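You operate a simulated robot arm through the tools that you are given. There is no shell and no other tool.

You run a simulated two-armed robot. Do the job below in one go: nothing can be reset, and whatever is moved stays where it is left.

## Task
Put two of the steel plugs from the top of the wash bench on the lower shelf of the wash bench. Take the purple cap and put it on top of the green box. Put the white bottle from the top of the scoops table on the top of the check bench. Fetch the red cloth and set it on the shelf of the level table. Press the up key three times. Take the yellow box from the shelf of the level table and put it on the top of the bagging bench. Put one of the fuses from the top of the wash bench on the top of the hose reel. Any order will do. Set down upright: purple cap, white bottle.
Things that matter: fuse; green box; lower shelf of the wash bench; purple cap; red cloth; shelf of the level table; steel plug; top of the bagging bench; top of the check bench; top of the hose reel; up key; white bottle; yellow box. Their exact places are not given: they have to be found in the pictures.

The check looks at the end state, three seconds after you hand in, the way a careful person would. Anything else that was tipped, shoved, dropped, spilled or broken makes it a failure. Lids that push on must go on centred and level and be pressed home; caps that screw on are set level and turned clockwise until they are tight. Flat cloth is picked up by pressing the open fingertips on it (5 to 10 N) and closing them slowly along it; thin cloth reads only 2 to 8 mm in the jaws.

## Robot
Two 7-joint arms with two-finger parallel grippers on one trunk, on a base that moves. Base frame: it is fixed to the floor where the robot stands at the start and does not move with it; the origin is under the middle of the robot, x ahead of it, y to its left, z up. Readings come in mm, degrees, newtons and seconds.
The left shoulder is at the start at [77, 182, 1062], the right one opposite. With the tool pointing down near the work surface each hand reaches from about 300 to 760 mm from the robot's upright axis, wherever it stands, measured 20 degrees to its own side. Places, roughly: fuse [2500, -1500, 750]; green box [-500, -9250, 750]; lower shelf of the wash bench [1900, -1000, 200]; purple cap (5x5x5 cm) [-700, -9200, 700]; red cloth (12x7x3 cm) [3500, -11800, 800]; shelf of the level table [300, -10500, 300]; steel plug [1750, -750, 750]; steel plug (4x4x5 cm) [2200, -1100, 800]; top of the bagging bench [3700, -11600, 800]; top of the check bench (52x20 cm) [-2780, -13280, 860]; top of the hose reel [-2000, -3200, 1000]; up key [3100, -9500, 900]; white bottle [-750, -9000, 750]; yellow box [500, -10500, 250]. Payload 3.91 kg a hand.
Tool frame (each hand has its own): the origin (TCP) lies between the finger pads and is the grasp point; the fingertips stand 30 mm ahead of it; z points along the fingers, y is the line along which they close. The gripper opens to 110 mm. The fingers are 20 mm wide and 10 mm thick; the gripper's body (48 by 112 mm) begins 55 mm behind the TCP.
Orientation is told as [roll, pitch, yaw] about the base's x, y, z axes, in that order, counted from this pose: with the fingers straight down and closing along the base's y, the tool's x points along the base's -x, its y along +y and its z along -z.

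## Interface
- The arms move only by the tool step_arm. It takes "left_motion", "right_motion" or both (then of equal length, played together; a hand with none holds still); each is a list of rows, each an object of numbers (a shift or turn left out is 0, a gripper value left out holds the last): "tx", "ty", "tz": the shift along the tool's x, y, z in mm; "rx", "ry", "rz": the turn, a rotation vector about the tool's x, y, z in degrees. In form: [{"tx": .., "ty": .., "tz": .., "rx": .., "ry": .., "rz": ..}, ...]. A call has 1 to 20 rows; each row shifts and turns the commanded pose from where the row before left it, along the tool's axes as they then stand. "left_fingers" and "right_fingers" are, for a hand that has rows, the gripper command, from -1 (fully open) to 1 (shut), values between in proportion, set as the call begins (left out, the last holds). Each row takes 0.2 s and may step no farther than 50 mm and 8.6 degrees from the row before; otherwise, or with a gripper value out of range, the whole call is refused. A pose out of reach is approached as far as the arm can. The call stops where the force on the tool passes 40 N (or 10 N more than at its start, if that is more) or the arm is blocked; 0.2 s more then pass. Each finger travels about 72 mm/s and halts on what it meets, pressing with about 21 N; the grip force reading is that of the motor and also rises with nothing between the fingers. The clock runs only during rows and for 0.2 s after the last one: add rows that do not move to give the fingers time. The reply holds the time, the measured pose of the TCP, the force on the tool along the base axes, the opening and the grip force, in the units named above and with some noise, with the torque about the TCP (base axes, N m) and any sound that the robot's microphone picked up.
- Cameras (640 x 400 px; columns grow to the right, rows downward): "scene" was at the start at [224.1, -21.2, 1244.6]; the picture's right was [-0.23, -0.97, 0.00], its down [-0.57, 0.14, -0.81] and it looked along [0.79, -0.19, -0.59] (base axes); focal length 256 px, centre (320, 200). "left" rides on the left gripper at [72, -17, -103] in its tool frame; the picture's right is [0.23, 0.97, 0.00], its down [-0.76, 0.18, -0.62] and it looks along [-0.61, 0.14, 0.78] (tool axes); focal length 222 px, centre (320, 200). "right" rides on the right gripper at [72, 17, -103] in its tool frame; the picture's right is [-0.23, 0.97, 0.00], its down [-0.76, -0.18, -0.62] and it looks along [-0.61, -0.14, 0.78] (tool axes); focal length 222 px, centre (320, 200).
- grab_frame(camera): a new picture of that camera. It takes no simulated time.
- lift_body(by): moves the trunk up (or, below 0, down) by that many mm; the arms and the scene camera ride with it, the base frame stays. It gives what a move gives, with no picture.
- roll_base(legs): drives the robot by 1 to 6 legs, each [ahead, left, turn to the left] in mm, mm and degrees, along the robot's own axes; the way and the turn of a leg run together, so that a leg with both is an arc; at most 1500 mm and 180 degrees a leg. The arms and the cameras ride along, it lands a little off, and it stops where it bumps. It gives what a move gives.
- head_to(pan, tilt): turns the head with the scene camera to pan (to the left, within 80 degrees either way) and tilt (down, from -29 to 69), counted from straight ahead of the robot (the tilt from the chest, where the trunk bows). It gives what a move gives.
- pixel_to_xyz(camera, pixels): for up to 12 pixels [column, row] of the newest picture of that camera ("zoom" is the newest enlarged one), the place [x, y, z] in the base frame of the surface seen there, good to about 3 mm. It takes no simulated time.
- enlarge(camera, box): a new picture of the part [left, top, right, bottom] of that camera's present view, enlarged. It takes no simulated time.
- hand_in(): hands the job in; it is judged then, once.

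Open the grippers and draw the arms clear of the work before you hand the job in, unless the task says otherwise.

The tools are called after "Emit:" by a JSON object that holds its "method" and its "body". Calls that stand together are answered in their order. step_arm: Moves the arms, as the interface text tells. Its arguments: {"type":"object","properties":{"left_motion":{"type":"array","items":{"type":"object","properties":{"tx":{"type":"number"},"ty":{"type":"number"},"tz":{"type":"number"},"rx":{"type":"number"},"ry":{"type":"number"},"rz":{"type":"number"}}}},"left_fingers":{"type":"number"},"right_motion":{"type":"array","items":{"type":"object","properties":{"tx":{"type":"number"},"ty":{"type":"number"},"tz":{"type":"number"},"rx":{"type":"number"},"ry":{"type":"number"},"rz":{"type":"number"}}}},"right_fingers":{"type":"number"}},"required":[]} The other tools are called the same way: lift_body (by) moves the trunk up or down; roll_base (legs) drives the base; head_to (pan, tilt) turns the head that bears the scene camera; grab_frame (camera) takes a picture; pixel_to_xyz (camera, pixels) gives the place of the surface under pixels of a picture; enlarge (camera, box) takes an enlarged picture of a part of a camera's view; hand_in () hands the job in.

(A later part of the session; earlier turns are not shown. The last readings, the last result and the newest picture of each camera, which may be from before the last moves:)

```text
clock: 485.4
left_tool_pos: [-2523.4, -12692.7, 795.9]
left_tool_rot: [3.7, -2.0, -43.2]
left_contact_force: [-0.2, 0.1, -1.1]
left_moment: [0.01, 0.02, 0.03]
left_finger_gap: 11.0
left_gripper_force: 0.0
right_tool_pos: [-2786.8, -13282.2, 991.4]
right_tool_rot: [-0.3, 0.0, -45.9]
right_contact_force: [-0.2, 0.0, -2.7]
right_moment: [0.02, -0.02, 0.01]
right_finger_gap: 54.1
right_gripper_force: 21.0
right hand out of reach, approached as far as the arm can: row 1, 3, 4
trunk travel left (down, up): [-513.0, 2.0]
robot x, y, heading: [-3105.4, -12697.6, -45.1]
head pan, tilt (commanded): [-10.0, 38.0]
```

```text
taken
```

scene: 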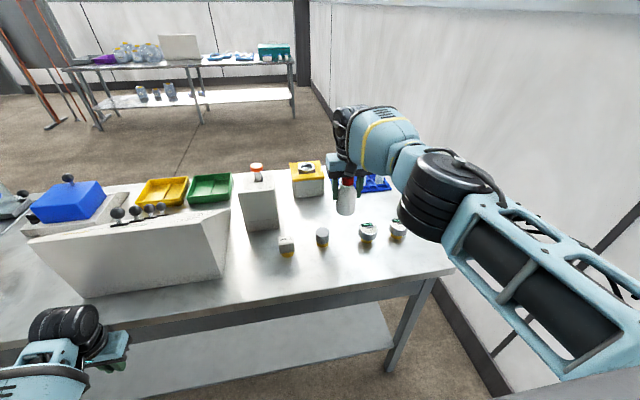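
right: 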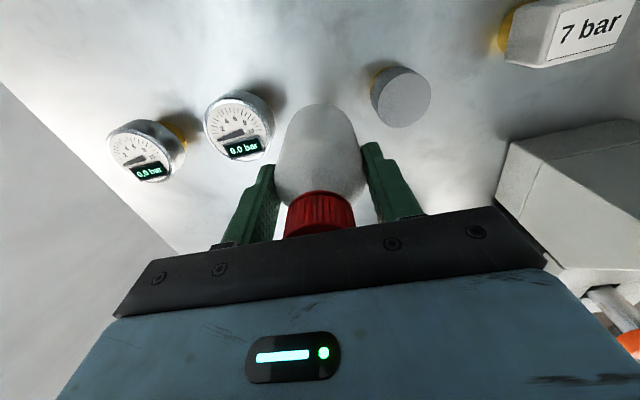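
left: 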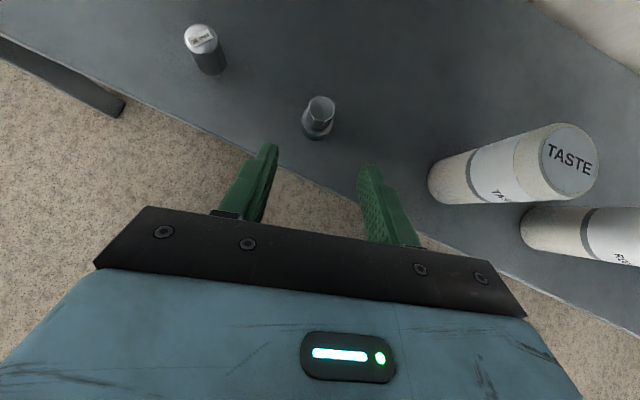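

The raised trunk seems to shorten the forward reach. I draw the bottle back, lower the trunk 110 mm while raising the arm, and try again.

Emit:
{"method": "step_arm", "body": {"right_motion": [{"tz": -35}, {"tx": 40}, {"tx": 40}, {"tx": 40}, {"tx": 40}, {"tx": 40}, {"tz": -40}, {"tz": -40}, {}]}}

Emit:
{"method": "lift_body", "body": {"by": -110}}

```text
clock: 487.4
left_tool_pos: [-2525.4, -12690.5, 795.9]
left_tool_rot: [3.7, -2.1, -43.2]
left_contact_force: [-0.5, 1.0, -0.1]
left_moment: [0.0, -0.02, 0.01]
left_finger_gap: 10.9
left_gripper_force: 0.1
right_tool_pos: [-2924.4, -13138.4, 1106.8]
right_tool_rot: [-0.1, 0.1, -46.0]
right_contact_force: [-0.7, 0.7, -2.8]
right_moment: [-0.01, 0.0, 0.04]
right_finger_gap: 54.3
right_gripper_force: 21.2
trunk travel left (down, up): [-513.0, 2.0]
robot x, y, heading: [-3104.0, -12702.3, -45.1]
head pan, tilt (commanded): [-10.0, 38.0]
```

```text
clock: 488.9
left_tool_pos: [-2524.7, -12691.3, 685.8]
left_tool_rot: [3.6, -2.3, -43.1]
left_contact_force: [0.1, 0.5, 0.0]
left_moment: [-0.03, -0.01, -0.03]
left_finger_gap: 11.1
left_gripper_force: 0.1
right_tool_pos: [-2925.8, -13138.4, 997.4]
right_tool_rot: [-0.2, -0.1, -46.0]
right_contact_force: [0.6, 0.4, -1.6]
right_moment: [0.01, -0.04, 0.02]
right_finger_gap: 54.3
right_gripper_force: 21.3
trunk travel left (down, up): [-403.0, 112.0]
robot x, y, heading: [-3105.1, -12697.4, -44.9]
head pan, tilt (commanded): [-10.0, 38.0]
```

Now I extend forward again at this height.

Emit:
{"method": "step_arm", "body": {"right_motion": [{"tx": -39}, {"tx": -39}, {"tx": -39}, {"tx": -39}, {"tx": -39}, {"tx": -38, "ty": 1}, {}]}}

Emit:
{"method": "grab_frame", "body": {"camera": "right"}}

Emit:
{"method": "grab_frame", "body": {"camera": "scene"}}

```text
clock: 490.5
left_tool_pos: [-2524.9, -12690.8, 685.2]
left_tool_rot: [3.7, -2.1, -43.2]
left_contact_force: [-0.6, -1.0, 0.3]
left_moment: [0.01, -0.01, -0.01]
left_finger_gap: 10.9
left_gripper_force: 0.0
right_tool_pos: [-2763.3, -13306.8, 997.4]
right_tool_rot: [-0.2, -0.1, -45.8]
right_contact_force: [0.3, -0.7, -2.5]
right_moment: [0.01, 0.0, -0.04]
right_finger_gap: 54.5
right_gripper_force: 20.9
trunk travel left (down, up): [-403.0, 112.0]
robot x, y, heading: [-3105.0, -12697.1, -45.3]
head pan, tilt (commanded): [-10.0, 38.0]
```

```text
taken
```

right: 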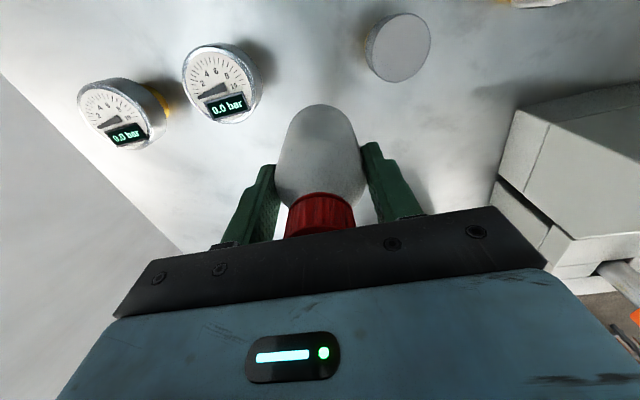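

```text
taken
```

scene: 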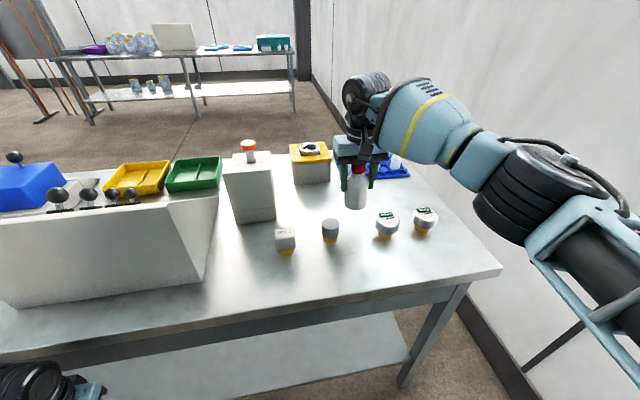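

The bottle is over the free spot behind the gauges. I lower it toward the top (contact expected at TCP z≈935).

Emit:
{"method": "step_arm", "body": {"right_motion": [{"tz": 25}, {"tz": 20}, {"tz": 10}, {}]}}

Emit:
{"method": "enlarge", "body": {"camera": "scene", "box": [270, 120, 450, 260]}}

```text
clock: 491.5
left_tool_pos: [-2525.0, -12691.7, 684.6]
left_tool_rot: [3.6, -2.0, -43.2]
left_contact_force: [0.0, -0.4, -0.8]
left_moment: [-0.01, -0.01, -0.02]
left_finger_gap: 10.9
left_gripper_force: 0.0
right_tool_pos: [-2763.8, -13305.6, 941.9]
right_tool_rot: [-0.2, 0.1, -45.9]
right_contact_force: [0.0, -0.5, -2.8]
right_moment: [0.01, 0.03, 0.0]
right_finger_gap: 54.3
right_gripper_force: 20.9
trunk travel left (down, up): [-403.0, 112.0]
robot x, y, heading: [-3107.0, -12697.8, -44.9]
head pan, tilt (commanded): [-10.0, 38.0]
```

```text
2.86 times, centred on (360, 190) of scene
```

zoom: 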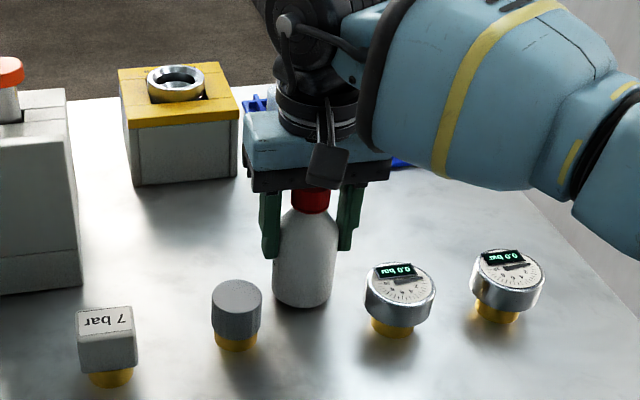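

Emit:
{"method": "step_arm", "body": {"right_motion": [{"tz": 3}, {"tz": 2}, {"tz": 1.5}, {}]}}

```text
clock: 492.5
left_tool_pos: [-2524.2, -12690.8, 685.5]
left_tool_rot: [3.7, -2.2, -43.2]
left_contact_force: [0.5, -0.7, -1.2]
left_moment: [0.01, -0.03, 0.01]
left_finger_gap: 11.1
left_gripper_force: 0.1
right_tool_pos: [-2762.6, -13304.6, 936.0]
right_tool_rot: [-0.2, -0.1, -45.9]
right_contact_force: [-3.1, 0.0, 4.7]
right_moment: [-0.01, -0.03, -0.01]
right_finger_gap: 54.0
right_gripper_force: 20.4
trunk travel left (down, up): [-403.0, 112.0]
robot x, y, heading: [-3107.5, -12700.9, -45.0]
head pan, tilt (commanded): [-10.0, 38.0]
```

The force went to +4.7 N: the bottle stands on the top. I open the fingers a little and lift straight up.

Emit:
{"method": "step_arm", "body": {"right_motion": [{}, {}, {}], "right_fingers": -0.25}}

Emit:
{"method": "step_arm", "body": {"right_motion": [{"tz": -15}, {"tz": -30}, {"tz": -40}, {"tz": -40}, {}]}}

Emit:
{"method": "grab_frame", "body": {"camera": "scene"}}

Emit:
{"method": "enlarge", "body": {"camera": "scene", "box": [270, 120, 450, 260]}}

```text
clock: 493.3
left_tool_pos: [-2523.2, -12692.3, 685.5]
left_tool_rot: [3.7, -2.2, -43.2]
left_contact_force: [0.8, 0.7, -0.3]
left_moment: [0.0, -0.01, -0.03]
left_finger_gap: 10.9
left_gripper_force: 0.2
right_tool_pos: [-2764.0, -13305.0, 934.5]
right_tool_rot: [-0.2, 0.0, -45.9]
right_contact_force: [0.3, -0.2, 1.2]
right_moment: [0.01, 0.0, 0.01]
right_finger_gap: 69.0
right_gripper_force: 0.2
trunk travel left (down, up): [-403.0, 112.0]
robot x, y, heading: [-3106.0, -12695.3, -45.1]
head pan, tilt (commanded): [-10.0, 38.0]
```

```text
clock: 494.5
left_tool_pos: [-2524.4, -12690.9, 685.3]
left_tool_rot: [3.6, -2.1, -43.2]
left_contact_force: [0.2, 0.0, -0.2]
left_moment: [0.01, -0.01, -0.01]
left_finger_gap: 11.1
left_gripper_force: 0.1
right_tool_pos: [-2762.0, -13305.4, 1059.8]
right_tool_rot: [-0.3, 0.0, -45.8]
right_contact_force: [0.3, -0.2, 0.6]
right_moment: [0.0, -0.03, -0.01]
right_finger_gap: 69.0
right_gripper_force: 0.1
trunk travel left (down, up): [-403.0, 112.0]
robot x, y, heading: [-3105.9, -12694.7, -45.0]
head pan, tilt (commanded): [-10.0, 38.0]
```

```text
taken
```

scene: 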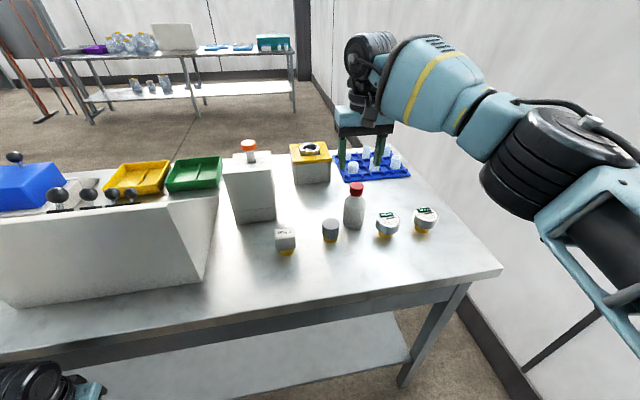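

```text
2.86 times, centred on (360, 190) of scene
```

zoom: 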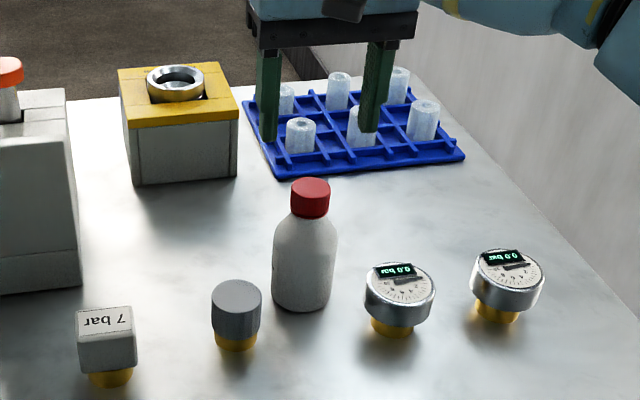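

The bottle stands upright on the check bench and the gauges are untouched. I draw the right hand back, back away and head for the level table.

Emit:
{"method": "step_arm", "body": {"right_motion": [{"tx": 40}, {"tx": 40}, {"tx": 40}, {"tx": 40}, {"tx": 40}, {"tx": 40}, {}], "right_fingers": 0.3}}

Emit:
{"method": "roll_base", "body": {"legs": [[-300, 200, 0], [0, 1450, 0], [0, 1450, 0]]}}

Emit:
{"method": "head_to", "body": {"pan": 20, "tilt": 18}}

Emit:
{"method": "grab_frame", "body": {"camera": "scene"}}

```text
clock: 496.1
left_tool_pos: [-2523.1, -12691.6, 685.9]
left_tool_rot: [3.7, -2.1, -43.3]
left_contact_force: [0.7, -0.3, 0.6]
left_moment: [0.0, -0.01, -0.02]
left_finger_gap: 10.7
left_gripper_force: 0.0
right_tool_pos: [-2928.5, -13134.0, 1059.9]
right_tool_rot: [-0.4, -0.1, -45.9]
right_contact_force: [0.6, 0.1, -0.6]
right_moment: [0.04, 0.0, -0.01]
right_finger_gap: 38.3
right_gripper_force: 0.0
trunk travel left (down, up): [-403.0, 112.0]
robot x, y, heading: [-3105.0, -12693.6, -44.8]
head pan, tilt (commanded): [-10.0, 38.0]
```

```text
clock: 523.5
left_tool_pos: [-479.6, -10359.8, 686.7]
left_tool_rot: [3.7, -2.2, -46.0]
left_contact_force: [0.4, 0.1, -0.1]
left_moment: [0.0, 0.0, 0.01]
left_finger_gap: 10.9
left_gripper_force: 0.2
right_tool_pos: [-904.4, -10782.1, 1058.4]
right_tool_rot: [-0.2, -0.1, -48.8]
right_contact_force: [-0.2, 0.2, -0.1]
right_moment: [-0.04, 0.02, -0.01]
right_finger_gap: 38.5
right_gripper_force: 0.1
trunk travel left (down, up): [-403.0, 112.0]
robot x, y, heading: [-1059.8, -10338.1, -47.7]
head pan, tilt (commanded): [-10.0, 38.0]
```

```text
clock: 524.5
left_tool_pos: [-479.7, -10360.7, 684.8]
left_tool_rot: [3.7, -2.1, -46.0]
left_contact_force: [0.0, 0.7, -0.8]
left_moment: [0.0, 0.0, 0.01]
left_finger_gap: 11.0
left_gripper_force: 0.1
right_tool_pos: [-904.2, -10782.6, 1058.7]
right_tool_rot: [-0.2, 0.0, -48.7]
right_contact_force: [-0.3, -0.1, 0.3]
right_moment: [0.02, 0.01, 0.03]
right_finger_gap: 38.6
right_gripper_force: 0.0
trunk travel left (down, up): [-403.0, 112.0]
robot x, y, heading: [-1058.6, -10337.3, -47.5]
head pan, tilt (commanded): [20.0, 18.0]
```

```text
taken
```

scene: 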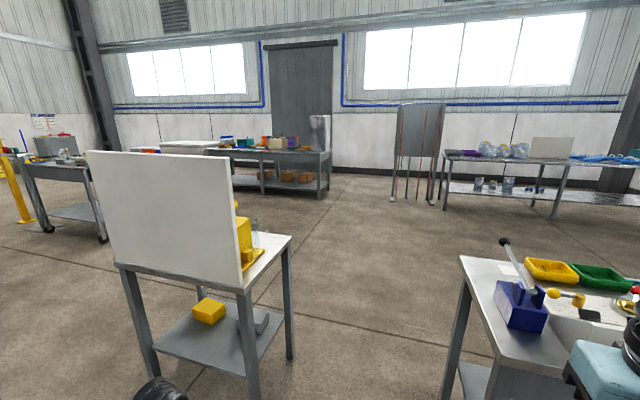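

The level table with its white board is at (190,230); on its shelf are the yellow box (208,310) and a grey one (262,322). I measure them.

Emit:
{"method": "pixel_to_xyz", "body": {"camera": "scene", "pixels": [[208, 303], [195, 312], [222, 314], [208, 320], [262, 320], [200, 345], [240, 345], [118, 266], [245, 292], [292, 237], [265, 330], [160, 350]]}}

Emit:
{"method": "enlarge", "body": {"camera": "scene", "box": [80, 140, 320, 400]}}

```text
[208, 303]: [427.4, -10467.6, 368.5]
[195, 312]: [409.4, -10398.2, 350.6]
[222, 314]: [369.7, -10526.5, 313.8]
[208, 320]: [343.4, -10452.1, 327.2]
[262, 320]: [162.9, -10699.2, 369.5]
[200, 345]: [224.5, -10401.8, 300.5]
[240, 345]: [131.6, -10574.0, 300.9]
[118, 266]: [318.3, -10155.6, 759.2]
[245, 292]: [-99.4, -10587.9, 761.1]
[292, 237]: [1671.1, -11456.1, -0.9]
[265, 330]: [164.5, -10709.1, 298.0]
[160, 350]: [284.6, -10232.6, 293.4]
```

```text
1.54 times, centred on (200, 270) of scene
```

zoom: 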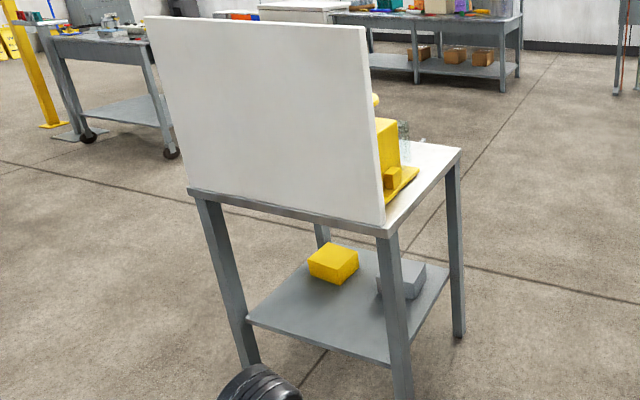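

The shelf is at z≈300 with the yellow box about 125 mm from the table's far edge, so the far side is the better side to work from. I measure the gap to the small table on the right.

Emit:
{"method": "pixel_to_xyz", "body": {"camera": "scene", "pixels": [[461, 260], [470, 300], [448, 390], [520, 260], [258, 390], [290, 350], [150, 390], [285, 245], [400, 300], [350, 250]]}}

```text
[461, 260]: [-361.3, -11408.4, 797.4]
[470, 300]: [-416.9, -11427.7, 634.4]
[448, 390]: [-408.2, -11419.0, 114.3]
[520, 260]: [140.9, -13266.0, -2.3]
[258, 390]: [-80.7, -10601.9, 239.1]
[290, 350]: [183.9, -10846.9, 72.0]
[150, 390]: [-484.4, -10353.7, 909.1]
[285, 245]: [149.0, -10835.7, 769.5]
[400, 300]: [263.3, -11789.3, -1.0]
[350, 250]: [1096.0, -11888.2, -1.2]
```

The gap on the right is only ~780 mm, so I go round the level table's left side. I move between the two tables to the left, then look ahead.

Emit:
{"method": "roll_base", "body": {"legs": [[290, 0, 2.5], [0, 1450, 0]]}}

Emit:
{"method": "head_to", "body": {"pan": 0, "tilt": 25}}

Emit:
{"method": "grab_frame", "body": {"camera": "scene"}}

Emit:
{"method": "head_to", "body": {"pan": 60, "tilt": 25}}

Emit:
{"method": "grab_frame", "body": {"camera": "scene"}}

```text
clock: 539.0
left_tool_pos: [760.7, -9541.7, 685.7]
left_tool_rot: [3.7, -2.1, -44.4]
left_contact_force: [-0.6, 0.7, 1.1]
left_moment: [0.0, -0.01, -0.02]
left_finger_gap: 11.1
left_gripper_force: 0.2
right_tool_pos: [348.1, -9976.4, 1059.9]
right_tool_rot: [-0.2, 0.0, -47.0]
right_contact_force: [-0.2, 0.0, -0.2]
right_moment: [0.0, -0.03, 0.0]
right_finger_gap: 38.4
right_gripper_force: 0.0
trunk travel left (down, up): [-403.0, 112.0]
robot x, y, heading: [177.7, -9535.6, -46.1]
head pan, tilt (commanded): [20.0, 18.0]
```

```text
clock: 539.8
left_tool_pos: [761.3, -9542.8, 685.0]
left_tool_rot: [3.7, -2.1, -44.3]
left_contact_force: [0.0, 0.1, -0.3]
left_moment: [-0.02, 0.01, 0.02]
left_finger_gap: 10.9
left_gripper_force: 0.1
right_tool_pos: [349.4, -9977.0, 1059.7]
right_tool_rot: [-0.2, 0.1, -47.0]
right_contact_force: [0.3, 0.0, -0.1]
right_moment: [0.0, 0.01, -0.01]
right_finger_gap: 38.5
right_gripper_force: 0.1
trunk travel left (down, up): [-403.0, 112.0]
robot x, y, heading: [181.4, -9538.0, -46.0]
head pan, tilt (commanded): [0.0, 25.0]
```

```text
taken
```

scene: 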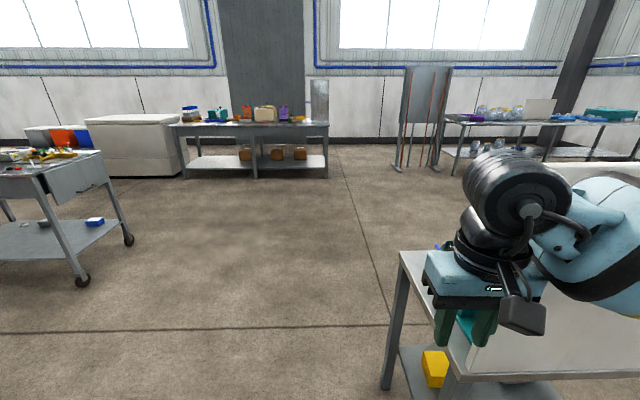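

```text
clock: 541.1
left_tool_pos: [761.2, -9541.5, 685.5]
left_tool_rot: [3.7, -2.1, -44.4]
left_contact_force: [0.1, -0.7, 0.5]
left_moment: [0.01, 0.01, 0.03]
left_finger_gap: 11.2
left_gripper_force: 0.1
right_tool_pos: [348.7, -9976.6, 1059.7]
right_tool_rot: [-0.1, 0.0, -47.0]
right_contact_force: [-0.1, -1.0, 0.4]
right_moment: [0.0, 0.06, 0.0]
right_finger_gap: 38.5
right_gripper_force: 0.0
trunk travel left (down, up): [-403.0, 112.0]
robot x, y, heading: [181.0, -9538.0, -46.4]
head pan, tilt (commanded): [60.0, 25.0]
```

```text
taken
```

scene: 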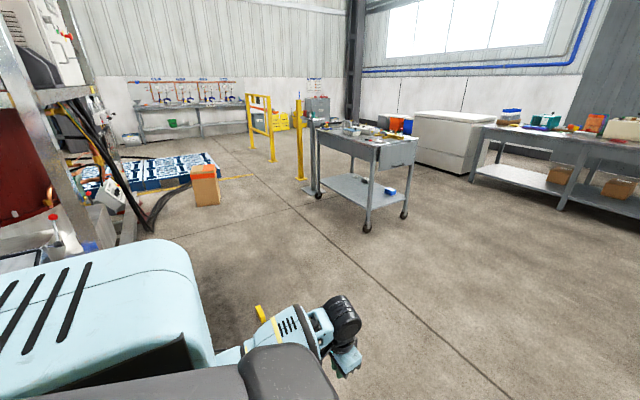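

The way ahead is free; a small yellow thing lies on the floor to the left at (262,315). I locate it to avoid driving over it.

Emit:
{"method": "pixel_to_xyz", "body": {"camera": "scene", "pixels": [[261, 313], [368, 225], [405, 213], [318, 195], [400, 340], [480, 300], [345, 165], [470, 145]]}}

Emit:
{"method": "enlarge", "body": {"camera": "scene", "box": [280, 90, 640, 240]}}

```text
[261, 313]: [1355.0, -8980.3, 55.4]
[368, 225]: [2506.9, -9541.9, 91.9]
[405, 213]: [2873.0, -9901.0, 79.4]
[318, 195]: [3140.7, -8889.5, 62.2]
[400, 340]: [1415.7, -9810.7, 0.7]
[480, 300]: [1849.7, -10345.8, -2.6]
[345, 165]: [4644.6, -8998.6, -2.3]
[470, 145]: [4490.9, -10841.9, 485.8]
```

```text
1.78 times, centred on (460, 165) of scene
```

zoom: 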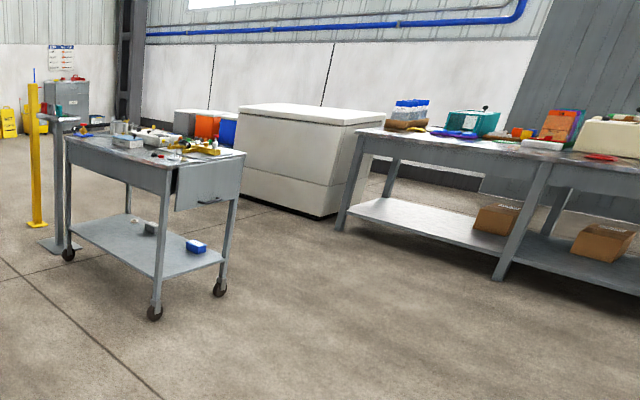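

I go left a little, then forward past the table, turn round to face it from its far side, and sidestep in front of it.

Emit:
{"method": "roll_base", "body": {"legs": [[0, 270, 1], [1480, 0, 0], [0, 0, 180]]}}

Emit:
{"method": "roll_base", "body": {"legs": [[0, 900, 0]]}}

Emit:
{"method": "head_to", "body": {"pan": -10, "tilt": 35}}

Emit:
{"method": "grab_frame", "body": {"camera": "scene"}}

```text
clock: 558.3
left_tool_pos: [838.7, -10382.1, 685.7]
left_tool_rot: [3.7, -2.2, 137.3]
left_contact_force: [-0.6, 0.7, 0.3]
left_moment: [0.03, 0.02, 0.02]
left_finger_gap: 11.1
left_gripper_force: 0.1
right_tool_pos: [1238.2, -9935.4, 1058.6]
right_tool_rot: [-0.2, 0.0, 134.7]
right_contact_force: [-0.5, 0.1, -1.0]
right_moment: [-0.01, 0.0, -0.01]
right_finger_gap: 38.5
right_gripper_force: 0.1
trunk travel left (down, up): [-403.0, 112.0]
robot x, y, heading: [1420.3, -10371.4, 135.7]
head pan, tilt (commanded): [60.0, 25.0]
```

```text
clock: 562.1
left_tool_pos: [613.4, -10611.3, 685.0]
left_tool_rot: [2.8, -2.2, 136.4]
left_contact_force: [-0.2, 4.1, 0.5]
left_moment: [-0.26, 0.06, -0.24]
left_finger_gap: 11.0
left_gripper_force: 0.1
right_tool_pos: [1008.3, -10170.1, 1058.3]
right_tool_rot: [-0.2, 0.0, 134.5]
right_contact_force: [0.5, 0.5, -0.7]
right_moment: [-0.02, 0.01, 0.03]
right_finger_gap: 38.4
right_gripper_force: 0.0
trunk travel left (down, up): [-403.0, 112.0]
robot x, y, heading: [1189.6, -10606.2, 135.7]
head pan, tilt (commanded): [60.0, 25.0]
stopped in leg 1: the force on the tool passed its limit at 56 N (the readings are from after the stop); the commanded pose is now the measured one
```

```text
clock: 563.6
left_tool_pos: [614.3, -10611.9, 685.5]
left_tool_rot: [2.7, -2.0, 136.4]
left_contact_force: [3.7, 7.9, -1.5]
left_moment: [-0.59, 0.23, -0.37]
left_finger_gap: 11.1
left_gripper_force: 0.0
right_tool_pos: [1006.3, -10169.5, 1059.2]
right_tool_rot: [-0.1, 0.0, 134.7]
right_contact_force: [0.4, 0.1, -0.8]
right_moment: [0.0, 0.04, -0.01]
right_finger_gap: 38.3
right_gripper_force: 0.1
trunk travel left (down, up): [-403.0, 112.0]
robot x, y, heading: [1189.7, -10605.2, 135.4]
head pan, tilt (commanded): [-10.0, 35.0]
```

```text
taken
```

scene: 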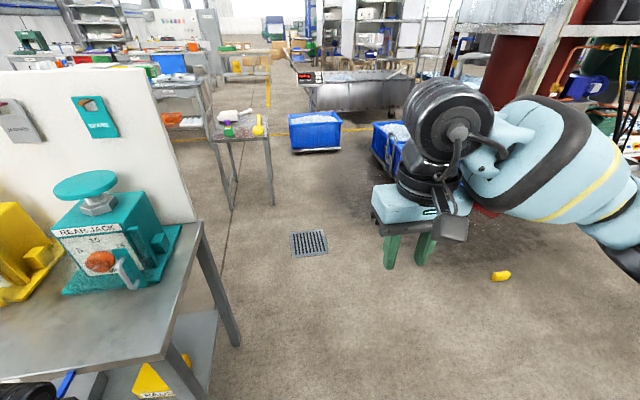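

The hanging left hand caught the table's side once more; the table is deeper than I judged. I move off right and back, then measure the table from here.

Emit:
{"method": "roll_base", "body": {"legs": [[0, -80, 0], [-300, 0, 0]]}}

Emit:
{"method": "head_to", "body": {"pan": 25, "tilt": 35}}

Emit:
{"method": "grab_frame", "body": {"camera": "scene"}}

```text
clock: 566.6
left_tool_pos: [883.2, -10766.7, 685.2]
left_tool_rot: [2.8, -2.1, 136.6]
left_contact_force: [0.6, 0.0, -0.8]
left_moment: [0.0, 0.03, 0.0]
left_finger_gap: 10.9
left_gripper_force: 0.0
right_tool_pos: [1277.0, -10323.7, 1060.5]
right_tool_rot: [-0.3, 0.1, 134.8]
right_contact_force: [0.2, -0.4, 0.9]
right_moment: [-0.03, 0.01, 0.01]
right_finger_gap: 38.4
right_gripper_force: 0.1
trunk travel left (down, up): [-403.0, 112.0]
robot x, y, heading: [1458.8, -10761.5, 135.5]
head pan, tilt (commanded): [-10.0, 35.0]
```

```text
clock: 567.6
left_tool_pos: [884.8, -10765.9, 684.5]
left_tool_rot: [2.8, -2.2, 136.5]
left_contact_force: [0.2, 0.2, -0.7]
left_moment: [-0.02, -0.01, 0.0]
left_finger_gap: 11.0
left_gripper_force: 0.1
right_tool_pos: [1276.5, -10323.7, 1059.3]
right_tool_rot: [-0.2, 0.0, 134.8]
right_contact_force: [0.2, 0.5, 0.3]
right_moment: [0.0, 0.0, -0.02]
right_finger_gap: 38.4
right_gripper_force: 0.0
trunk travel left (down, up): [-403.0, 112.0]
robot x, y, heading: [1458.9, -10758.5, 135.5]
head pan, tilt (commanded): [25.0, 35.0]
```

```text
taken
```

scene: 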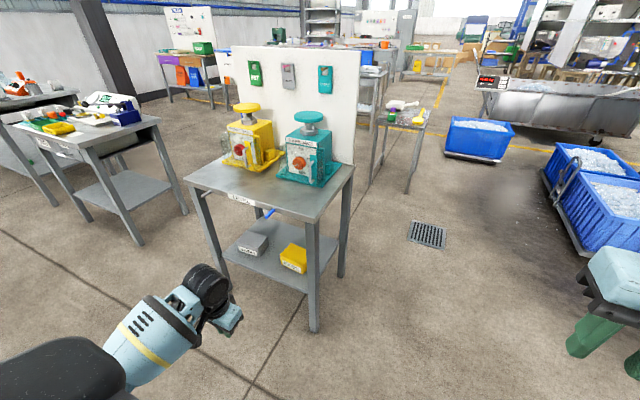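

Now the table's front is in clear view: jacks on top, and on the shelf a grey box (252,243), the yellow box (293,257) and a blue stick behind. I measure them.

Emit:
{"method": "enlarge", "body": {"camera": "scene", "box": [200, 180, 370, 340]}}

Emit:
{"method": "pixel_to_xyz", "body": {"camera": "scene", "pixels": [[188, 182], [315, 217], [352, 165], [218, 255], [314, 290], [293, 250], [280, 262], [303, 272], [305, 258], [252, 240], [316, 325], [270, 215]]}}

```text
2.50 times, centred on (285, 260) of scene
```

zoom: 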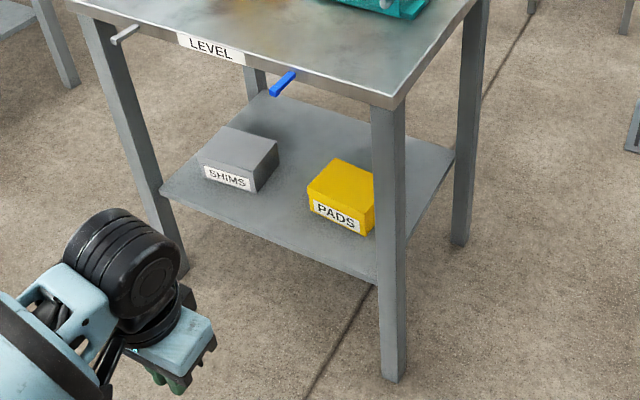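

```text
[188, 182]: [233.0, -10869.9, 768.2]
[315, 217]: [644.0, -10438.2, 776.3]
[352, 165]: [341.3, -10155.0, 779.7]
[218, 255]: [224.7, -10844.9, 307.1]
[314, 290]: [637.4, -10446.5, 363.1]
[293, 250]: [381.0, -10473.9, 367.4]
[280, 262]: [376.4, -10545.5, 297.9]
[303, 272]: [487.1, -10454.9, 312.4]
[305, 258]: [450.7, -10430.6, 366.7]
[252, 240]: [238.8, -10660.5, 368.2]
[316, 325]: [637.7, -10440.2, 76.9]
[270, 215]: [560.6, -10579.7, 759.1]
```

The yellow box ("PADS") sits near the table's left-hand side as seen from behind; from that open side (l≈-6925) I can reach it without the levers that stick out in front. I refine its corners, then go there.

Emit:
{"method": "pixel_to_xyz", "body": {"camera": "zoom", "pixels": [[312, 188], [368, 205], [335, 162], [372, 178], [312, 205], [366, 232], [340, 185], [335, 215], [280, 215], [350, 250], [440, 160], [420, 215]]}}

Emit:
{"method": "roll_base", "body": {"legs": [[0, 0, 89.5]]}}

Emit:
{"method": "head_to", "body": {"pan": -45, "tilt": 30}}

Emit:
{"method": "grab_frame", "body": {"camera": "scene"}}

```text
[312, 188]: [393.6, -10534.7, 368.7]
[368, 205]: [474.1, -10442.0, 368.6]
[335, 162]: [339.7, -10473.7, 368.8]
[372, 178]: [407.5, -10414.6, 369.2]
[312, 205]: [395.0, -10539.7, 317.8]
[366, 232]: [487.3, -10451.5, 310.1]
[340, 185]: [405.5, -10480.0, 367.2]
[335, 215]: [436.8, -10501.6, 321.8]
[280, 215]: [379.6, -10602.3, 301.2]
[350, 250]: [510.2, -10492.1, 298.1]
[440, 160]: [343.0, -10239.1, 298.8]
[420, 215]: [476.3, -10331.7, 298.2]
```

```text
clock: 571.7
left_tool_pos: [1446.7, -11333.6, 686.3]
left_tool_rot: [2.8, -2.0, -135.4]
left_contact_force: [0.2, 0.4, -0.7]
left_moment: [-0.01, 0.02, -0.03]
left_finger_gap: 11.1
left_gripper_force: 0.0
right_tool_pos: [1018.3, -10925.5, 1059.3]
right_tool_rot: [-0.2, -0.1, -137.2]
right_contact_force: [-0.8, 0.5, 0.7]
right_moment: [0.03, -0.02, 0.01]
right_finger_gap: 38.2
right_gripper_force: 0.1
trunk travel left (down, up): [-403.0, 112.0]
robot x, y, heading: [1458.7, -10758.4, -136.4]
head pan, tilt (commanded): [25.0, 35.0]
```

```text
clock: 573.1
left_tool_pos: [1447.0, -11332.8, 684.9]
left_tool_rot: [2.7, -2.1, -135.3]
left_contact_force: [-0.1, 0.2, 0.7]
left_moment: [-0.01, -0.01, 0.0]
left_finger_gap: 10.8
left_gripper_force: 0.0
right_tool_pos: [1019.0, -10925.5, 1059.5]
right_tool_rot: [-0.1, 0.1, -137.1]
right_contact_force: [0.3, 0.8, 0.7]
right_moment: [0.0, 0.0, 0.03]
right_finger_gap: 38.2
right_gripper_force: 0.1
trunk travel left (down, up): [-403.0, 112.0]
robot x, y, heading: [1457.4, -10756.5, -136.4]
head pan, tilt (commanded): [-45.0, 30.0]
```

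```text
taken
```

scene: 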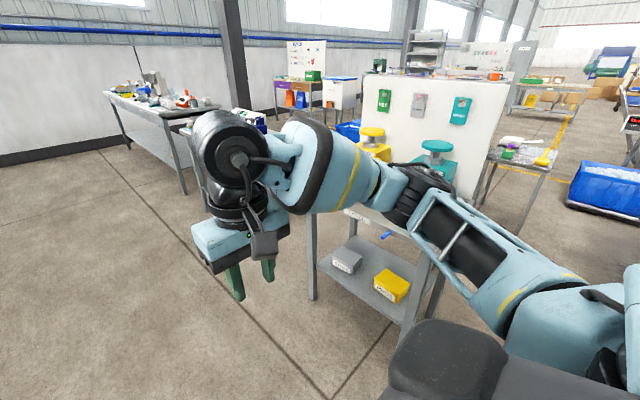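

The box measures about 115 mm along the shelf and 75 mm deep, so I must grip it across its depth from the open side. I move to that side, keeping well back from the table.

Emit:
{"method": "roll_base", "body": {"legs": [[-445, 0, 1.4], [0, -762, 0]]}}

Emit:
{"method": "lift_body", "body": {"by": -250}}

Emit:
{"method": "head_to", "body": {"pan": -10, "tilt": 30}}

Emit:
{"method": "grab_frame", "body": {"camera": "scene"}}

```text
clock: 582.6
left_tool_pos: [1232.2, -10475.3, 684.5]
left_tool_rot: [2.8, -2.1, -134.8]
left_contact_force: [-0.3, -0.2, -0.8]
left_moment: [-0.01, -0.02, 0.04]
left_finger_gap: 11.0
left_gripper_force: 0.1
right_tool_pos: [798.3, -10071.0, 1058.4]
right_tool_rot: [-0.1, 0.0, -136.5]
right_contact_force: [-0.1, 0.3, -0.4]
right_moment: [-0.01, 0.0, 0.03]
right_finger_gap: 38.5
right_gripper_force: 0.1
trunk travel left (down, up): [-403.0, 112.0]
robot x, y, heading: [1242.6, -9902.9, -135.3]
head pan, tilt (commanded): [-45.0, 30.0]
```

```text
clock: 585.2
left_tool_pos: [1232.3, -10475.3, 434.4]
left_tool_rot: [2.8, -2.1, -134.8]
left_contact_force: [0.7, 0.1, 0.7]
left_moment: [0.0, -0.02, 0.03]
left_finger_gap: 11.1
left_gripper_force: 0.2
right_tool_pos: [798.3, -10070.2, 808.9]
right_tool_rot: [-0.1, 0.0, -136.6]
right_contact_force: [0.1, 0.2, 0.3]
right_moment: [0.01, -0.04, 0.0]
right_finger_gap: 38.4
right_gripper_force: 0.0
trunk travel left (down, up): [-153.0, 362.0]
robot x, y, heading: [1239.3, -9898.0, -135.7]
head pan, tilt (commanded): [-45.0, 30.0]
```

```text
clock: 586.2
left_tool_pos: [1231.7, -10475.5, 435.6]
left_tool_rot: [2.8, -2.0, -134.8]
left_contact_force: [-0.2, 0.4, -0.2]
left_moment: [-0.01, -0.03, 0.02]
left_finger_gap: 10.9
left_gripper_force: 0.2
right_tool_pos: [799.0, -10071.1, 809.4]
right_tool_rot: [-0.3, 0.0, -136.6]
right_contact_force: [0.4, -0.4, 0.1]
right_moment: [-0.01, 0.05, 0.0]
right_finger_gap: 38.6
right_gripper_force: 0.2
trunk travel left (down, up): [-153.0, 362.0]
robot x, y, heading: [1237.2, -9897.1, -136.1]
head pan, tilt (commanded): [-10.0, 30.0]
```

```text
taken
```

scene: 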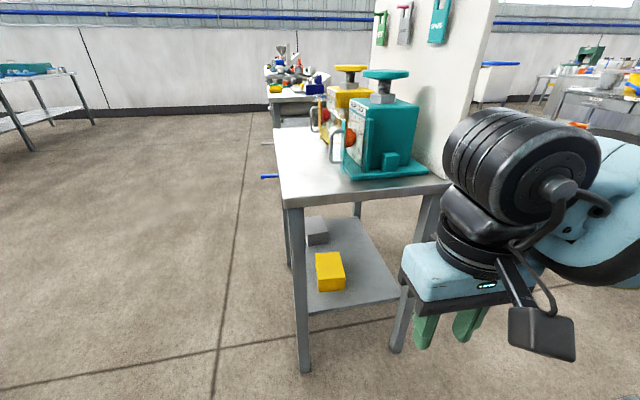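

Clear view of the open side with the yellow box at (330,272). I lower the trunk the rest, tilt the right hand 40 degrees forward, open it to 105 mm and bring it down to shelf height while still outside.

Emit:
{"method": "lift_body", "body": {"by": -150}}

Emit:
{"method": "step_arm", "body": {"right_motion": [{"rz": -1.6, "ry": -8}, {"ry": -8}, {"ry": -8}, {"ry": -8}, {"ry": -8}, {"tz": 30.1, "tx": 25.2}, {"tz": 30.1, "tx": 25.2}, {"tz": 30.1, "tx": 25.2}, {"tz": 30.1, "tx": 25.2}, {"tz": 30.1, "tx": 25.2}, {"tz": 30.1, "tx": 25.2}, {"tz": 30.1, "tx": 25.2}, {}], "right_fingers": -0.92}}

Emit:
{"method": "grab_frame", "body": {"camera": "scene"}}

Emit:
{"method": "grab_frame", "body": {"camera": "right"}}

```text
clock: 588.0
left_tool_pos: [1232.0, -10475.5, 284.4]
left_tool_rot: [2.7, -2.0, -134.8]
left_contact_force: [-0.6, -0.3, 0.7]
left_moment: [-0.04, 0.01, 0.03]
left_finger_gap: 10.8
left_gripper_force: 0.0
right_tool_pos: [799.7, -10070.9, 659.3]
right_tool_rot: [-0.3, -0.1, -136.6]
right_contact_force: [1.1, 0.1, 0.1]
right_moment: [0.0, 0.0, 0.02]
right_finger_gap: 38.5
right_gripper_force: 0.1
trunk travel left (down, up): [-3.0, 512.0]
robot x, y, heading: [1240.4, -9898.4, -135.7]
head pan, tilt (commanded): [-10.0, 30.0]
```

```text
clock: 590.8
left_tool_pos: [1231.1, -10476.1, 283.9]
left_tool_rot: [2.8, -2.0, -134.8]
left_contact_force: [-0.8, 0.1, 0.0]
left_moment: [0.01, -0.02, 0.03]
left_finger_gap: 11.0
left_gripper_force: 0.0
right_tool_pos: [763.9, -10146.1, 415.0]
right_tool_rot: [-0.4, -39.9, -134.9]
right_contact_force: [0.7, 0.4, -0.1]
right_moment: [0.01, 0.0, -0.02]
right_finger_gap: 105.8
right_gripper_force: 0.1
right hand out of reach, approached as far as the arm can: row 3, 4, 5, 6, 7
trunk travel left (down, up): [-3.0, 512.0]
robot x, y, heading: [1238.9, -9897.3, -135.6]
head pan, tilt (commanded): [-10.0, 30.0]
```

```text
taken
```

scene: 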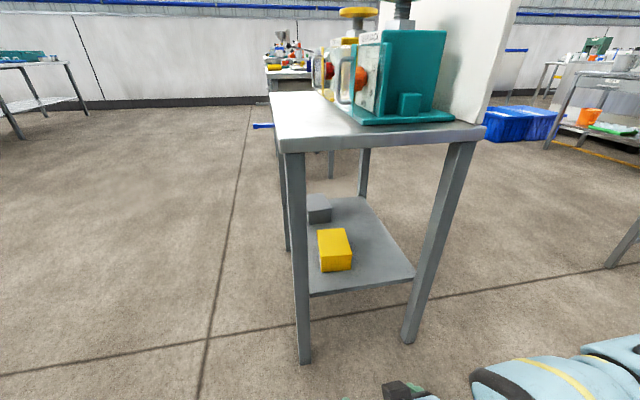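

```text
taken
```

right: 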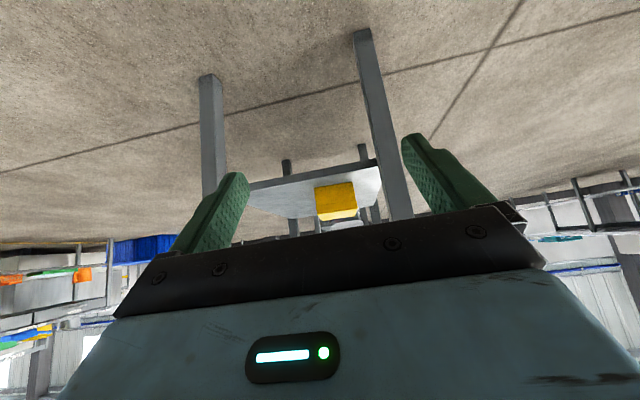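

The hand has the right tilt; the right camera shows the box at (336,200) between the fingers. I correct 28 mm sideways and lower to z≈340.

Emit:
{"method": "step_arm", "body": {"right_motion": [{"tz": 28.7, "tx": 24, "ty": -14}, {"tz": 28.7, "tx": 24, "ty": -14}, {}]}}

Emit:
{"method": "head_to", "body": {"pan": -40, "tilt": 55}}

Emit:
{"method": "grab_frame", "body": {"camera": "scene"}}

```text
clock: 591.6
left_tool_pos: [1230.4, -10475.1, 284.2]
left_tool_rot: [2.8, -2.0, -134.8]
left_contact_force: [-0.3, 0.1, 0.2]
left_moment: [0.0, 0.02, 0.01]
left_finger_gap: 11.0
left_gripper_force: 0.1
right_tool_pos: [747.8, -10146.4, 350.4]
right_tool_rot: [-0.9, -39.5, -134.7]
right_contact_force: [-0.6, -0.4, -0.1]
right_moment: [-0.02, -0.01, -0.01]
right_finger_gap: 105.6
right_gripper_force: 0.1
right hand out of reach, approached as far as the arm can: row 2
trunk travel left (down, up): [-3.0, 512.0]
robot x, y, heading: [1238.0, -9899.1, -135.8]
head pan, tilt (commanded): [-10.0, 30.0]
```

```text
clock: 592.5
left_tool_pos: [1230.1, -10474.4, 284.9]
left_tool_rot: [2.8, -2.0, -134.9]
left_contact_force: [-0.3, -0.1, 0.2]
left_moment: [-0.01, -0.02, -0.01]
left_finger_gap: 10.7
left_gripper_force: 0.0
right_tool_pos: [747.0, -10147.0, 351.6]
right_tool_rot: [-0.9, -39.5, -134.8]
right_contact_force: [-0.7, 0.0, -0.5]
right_moment: [0.02, -0.04, -0.01]
right_finger_gap: 105.5
right_gripper_force: 0.1
trunk travel left (down, up): [-3.0, 512.0]
robot x, y, heading: [1235.6, -9901.9, -135.4]
head pan, tilt (commanded): [-40.0, 55.0]
```

```text
taken
```

scene: 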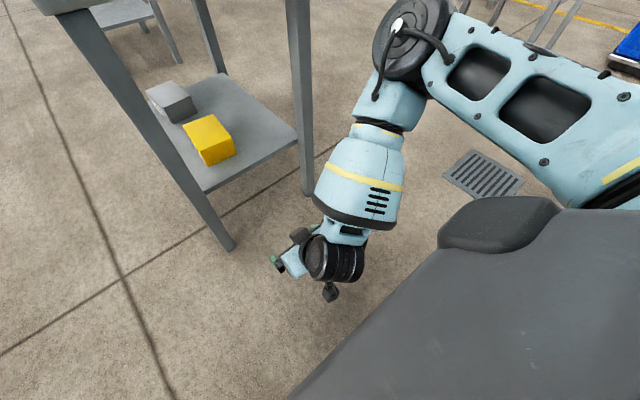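

The right elbow has come forward because the hand was tilted so near the body; driving in like this would hit the table top. I reverse the moves to restore the arm, then tilt further out.

Emit:
{"method": "step_arm", "body": {"right_motion": [{"tz": -28.7, "tx": -24, "ty": 14}, {"tz": -28.7, "tx": -24, "ty": 14}, {"tz": -30.1, "tx": -25.2}, {"tz": -30.1, "tx": -25.2}, {"tz": -30.1, "tx": -25.2}, {"tz": -30.1, "tx": -25.2}, {"tz": -30.1, "tx": -25.2}, {"tz": -30.1, "tx": -25.2}, {}]}}

Emit:
{"method": "step_arm", "body": {"right_motion": [{"tz": 20, "tx": -24}, {"tz": 20, "tx": -24}, {"tz": 20, "tx": -24}, {"ry": 8}, {"ry": 8}, {"ry": 8}, {"ry": 8}, {"ry": 8}, {}]}}

Emit:
{"method": "grab_frame", "body": {"camera": "scene"}}

```text
clock: 594.5
left_tool_pos: [1231.4, -10475.6, 284.6]
left_tool_rot: [2.8, -1.9, -134.9]
left_contact_force: [0.0, 0.6, 0.3]
left_moment: [0.02, -0.01, 0.06]
left_finger_gap: 11.0
left_gripper_force: 0.1
right_tool_pos: [769.4, -10168.2, 661.0]
right_tool_rot: [-0.5, -39.9, -134.9]
right_contact_force: [0.0, 0.4, 0.1]
right_moment: [-0.01, -0.01, -0.01]
right_finger_gap: 105.7
right_gripper_force: 0.0
trunk travel left (down, up): [-3.0, 512.0]
robot x, y, heading: [1241.8, -9896.6, -135.8]
head pan, tilt (commanded): [-40.0, 55.0]
```

```text
clock: 596.5
left_tool_pos: [1231.7, -10475.7, 285.6]
left_tool_rot: [2.8, -2.0, -134.8]
left_contact_force: [-0.7, -1.5, 0.4]
left_moment: [0.01, 0.0, -0.02]
left_finger_gap: 11.1
left_gripper_force: 0.0
right_tool_pos: [702.6, -10232.3, 662.9]
right_tool_rot: [-0.3, 0.1, -135.1]
right_contact_force: [0.3, -0.3, 0.4]
right_moment: [0.03, 0.02, -0.01]
right_finger_gap: 105.7
right_gripper_force: 0.0
trunk travel left (down, up): [-3.0, 512.0]
robot x, y, heading: [1239.2, -9899.4, -135.7]
head pan, tilt (commanded): [-40.0, 55.0]
```

```text
taken
```

scene: 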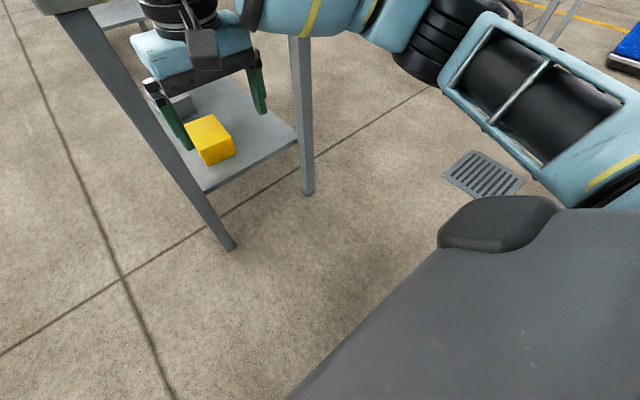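

The arm is back to normal with the hand 616 mm ahead. I tilt it 40 degrees here and lower it, then check the elbow.

Emit:
{"method": "step_arm", "body": {"right_motion": [{"ry": -8}, {"ry": -8}, {"ry": -8}, {"ry": -8}, {"ry": -8}, {}]}}

Emit:
{"method": "step_arm", "body": {"right_motion": [{"tz": 30.1, "tx": 25.2}, {"tz": 30.1, "tx": 25.2}, {"tz": 30.1, "tx": 25.2}, {"tz": 30.1, "tx": 25.2}, {"tz": 30.1, "tx": 25.2}, {"tz": 30.1, "tx": 25.2}, {"tz": 30.1, "tx": 25.2}, {"tz": 27, "tx": 22.6}, {}]}}

Emit:
{"method": "grab_frame", "body": {"camera": "scene"}}

```text
clock: 597.9
left_tool_pos: [1231.9, -10475.5, 285.1]
left_tool_rot: [2.8, -2.0, -134.9]
left_contact_force: [-0.3, 0.2, 0.6]
left_moment: [0.0, 0.0, 0.01]
left_finger_gap: 11.0
left_gripper_force: 0.0
right_tool_pos: [702.7, -10234.8, 663.0]
right_tool_rot: [-0.4, -40.1, -134.7]
right_contact_force: [0.2, -0.5, -0.6]
right_moment: [0.03, -0.01, 0.01]
right_finger_gap: 105.8
right_gripper_force: 0.0
trunk travel left (down, up): [-3.0, 512.0]
robot x, y, heading: [1234.8, -9899.0, -135.6]
head pan, tilt (commanded): [-40.0, 55.0]
```

```text
clock: 599.9
left_tool_pos: [1230.8, -10475.1, 286.5]
left_tool_rot: [2.8, -2.0, -134.8]
left_contact_force: [-0.2, 0.4, 0.2]
left_moment: [-0.02, -0.02, -0.04]
left_finger_gap: 11.0
left_gripper_force: 0.1
right_tool_pos: [700.9, -10231.5, 352.7]
right_tool_rot: [-0.4, -40.0, -134.8]
right_contact_force: [-0.1, 0.6, 0.1]
right_moment: [0.01, -0.01, 0.02]
right_finger_gap: 105.6
right_gripper_force: 0.1
trunk travel left (down, up): [-3.0, 512.0]
robot x, y, heading: [1238.4, -9902.7, -135.7]
head pan, tilt (commanded): [-40.0, 55.0]
```

```text
taken
```

scene: 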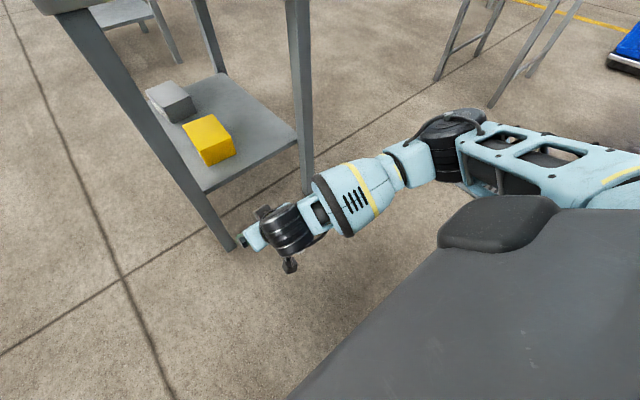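

Now the elbow is out to the right as wanted. I shift the hand 44 mm right onto the box's line and check the right camera.

Emit:
{"method": "step_arm", "body": {"right_motion": [{"ty": -22}, {"ty": -22.5}, {}]}}

Emit:
{"method": "grab_frame", "body": {"camera": "right"}}

Emit:
{"method": "pixel_to_xyz", "body": {"camera": "right", "pixels": [[320, 160], [330, 190], [320, 205], [345, 200], [300, 200]]}}

```text
clock: 600.7
left_tool_pos: [1231.4, -10475.2, 284.6]
left_tool_rot: [2.8, -1.9, -134.7]
left_contact_force: [-0.3, 0.9, 0.4]
left_moment: [0.04, -0.01, 0.02]
left_finger_gap: 11.0
left_gripper_force: 0.0
right_tool_pos: [668.7, -10198.6, 353.0]
right_tool_rot: [-0.3, -40.0, -134.8]
right_contact_force: [0.1, -0.1, -0.4]
right_moment: [0.0, 0.04, 0.0]
right_finger_gap: 105.6
right_gripper_force: 0.1
trunk travel left (down, up): [-3.0, 512.0]
robot x, y, heading: [1239.0, -9898.1, -135.9]
head pan, tilt (commanded): [-40.0, 55.0]
```

```text
taken
```

right: 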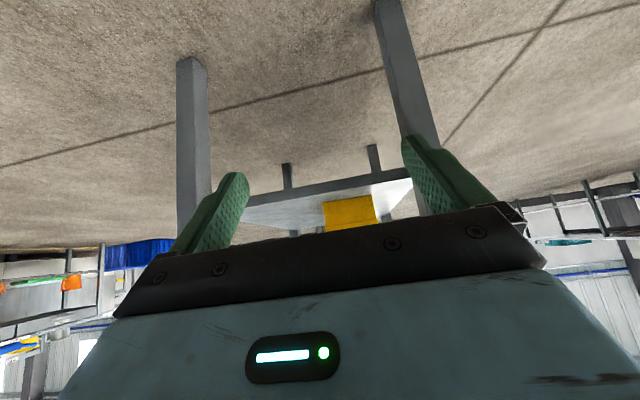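

```text
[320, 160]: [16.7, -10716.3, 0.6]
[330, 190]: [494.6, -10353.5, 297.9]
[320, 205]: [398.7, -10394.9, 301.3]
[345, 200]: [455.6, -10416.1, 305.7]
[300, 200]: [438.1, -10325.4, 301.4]
```

Aligned. I lower 12 mm and drive 340 mm forward so the fingers enter on both sides of the box.

Emit:
{"method": "step_arm", "body": {"right_motion": [{"tz": 9.2, "tx": 7.7}, {}]}}

Emit:
{"method": "roll_base", "body": {"legs": [[240, 4, 0]]}}

Emit:
{"method": "grab_frame", "body": {"camera": "right"}}

Emit:
{"method": "grab_frame", "body": {"camera": "scene"}}

```text
clock: 601.3
left_tool_pos: [1230.3, -10475.9, 285.0]
left_tool_rot: [2.7, -2.0, -134.8]
left_contact_force: [0.2, 0.1, -0.2]
left_moment: [-0.02, 0.05, -0.02]
left_finger_gap: 10.7
left_gripper_force: 0.1
right_tool_pos: [670.8, -10199.6, 341.1]
right_tool_rot: [-0.4, -40.0, -134.8]
right_contact_force: [0.3, -0.1, 0.3]
right_moment: [0.0, 0.02, 0.01]
right_finger_gap: 105.6
right_gripper_force: 0.1
trunk travel left (down, up): [-3.0, 512.0]
robot x, y, heading: [1234.6, -9904.3, -135.7]
head pan, tilt (commanded): [-40.0, 55.0]
```

```text
clock: 603.1
left_tool_pos: [1063.4, -10648.1, 285.2]
left_tool_rot: [2.8, -2.0, -134.5]
left_contact_force: [-0.3, 0.6, 0.3]
left_moment: [-0.04, -0.01, 0.0]
left_finger_gap: 11.1
left_gripper_force: 0.1
right_tool_pos: [500.2, -10375.0, 340.9]
right_tool_rot: [-0.4, -39.9, -134.5]
right_contact_force: [-0.4, -0.1, 0.4]
right_moment: [-0.01, 0.0, 0.03]
right_finger_gap: 105.4
right_gripper_force: 0.0
trunk travel left (down, up): [-3.0, 512.0]
robot x, y, heading: [1065.7, -10074.5, -135.4]
head pan, tilt (commanded): [-40.0, 55.0]
```

```text
taken
```

right: 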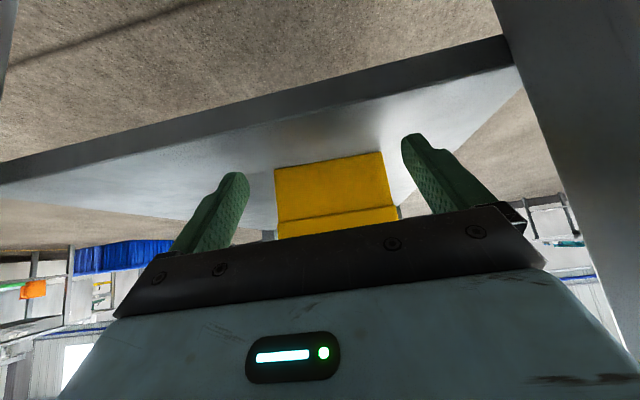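

```text
taken
```

scene: 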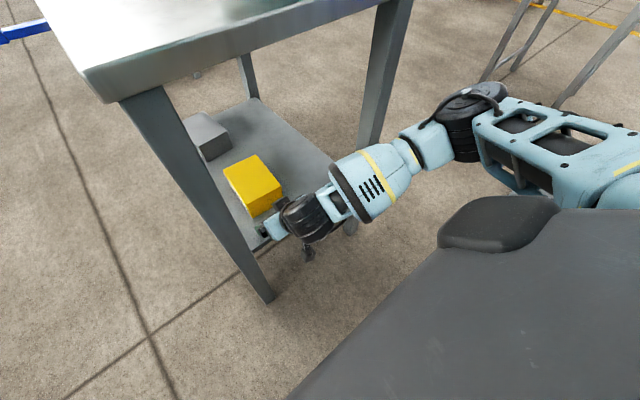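

The box is well between the fingers. I check its side edges from the right camera before the last 95 mm.

Emit:
{"method": "pixel_to_xyz", "body": {"camera": "right", "pixels": [[280, 225], [395, 210], [337, 195], [279, 180], [380, 162], [337, 225]]}}

```text
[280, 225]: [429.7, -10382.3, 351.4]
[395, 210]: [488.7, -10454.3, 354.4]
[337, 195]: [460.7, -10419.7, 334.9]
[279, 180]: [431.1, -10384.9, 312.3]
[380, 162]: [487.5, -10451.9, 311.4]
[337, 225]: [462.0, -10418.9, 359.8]
```

I cross-check the box's outline from the scene picture, whose top face is fully visible now.

Emit:
{"method": "enlarge", "body": {"camera": "scene", "box": [205, 140, 305, 240]}}

Emit:
{"method": "pixel_to_xyz", "body": {"camera": "zoom", "pixels": [[78, 115], [225, 68], [312, 185], [172, 250], [195, 150], [180, 300], [310, 240], [120, 200], [270, 130]]}}

```text
4.00 times, centred on (255, 190) of scene
```

zoom: 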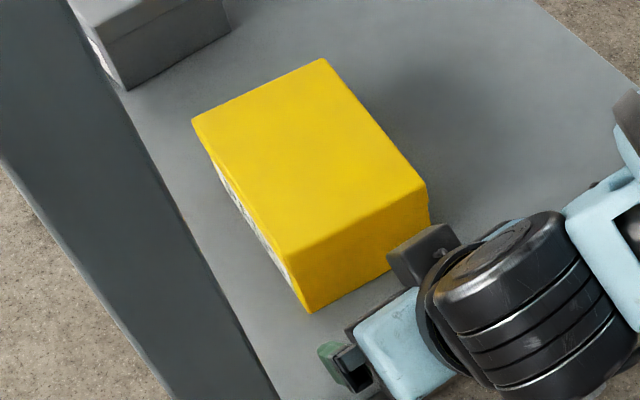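

```text
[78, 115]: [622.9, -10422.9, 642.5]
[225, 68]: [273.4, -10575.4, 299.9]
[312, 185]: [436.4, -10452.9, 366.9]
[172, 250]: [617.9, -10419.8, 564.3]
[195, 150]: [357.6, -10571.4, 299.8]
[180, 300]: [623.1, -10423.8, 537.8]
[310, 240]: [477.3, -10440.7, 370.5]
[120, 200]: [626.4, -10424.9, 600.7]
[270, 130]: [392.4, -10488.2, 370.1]
```

I query the four top corners visible in this enlarged picture.

Emit:
{"method": "pixel_to_xyz", "body": {"camera": "zoom", "pixels": [[200, 123], [320, 67], [420, 187], [286, 247], [427, 220], [305, 308], [355, 215]]}}

```text
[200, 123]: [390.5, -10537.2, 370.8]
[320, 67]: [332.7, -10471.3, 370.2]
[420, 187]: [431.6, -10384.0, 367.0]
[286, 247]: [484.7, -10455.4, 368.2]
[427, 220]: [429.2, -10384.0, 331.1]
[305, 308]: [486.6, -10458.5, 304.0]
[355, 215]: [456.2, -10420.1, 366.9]
```

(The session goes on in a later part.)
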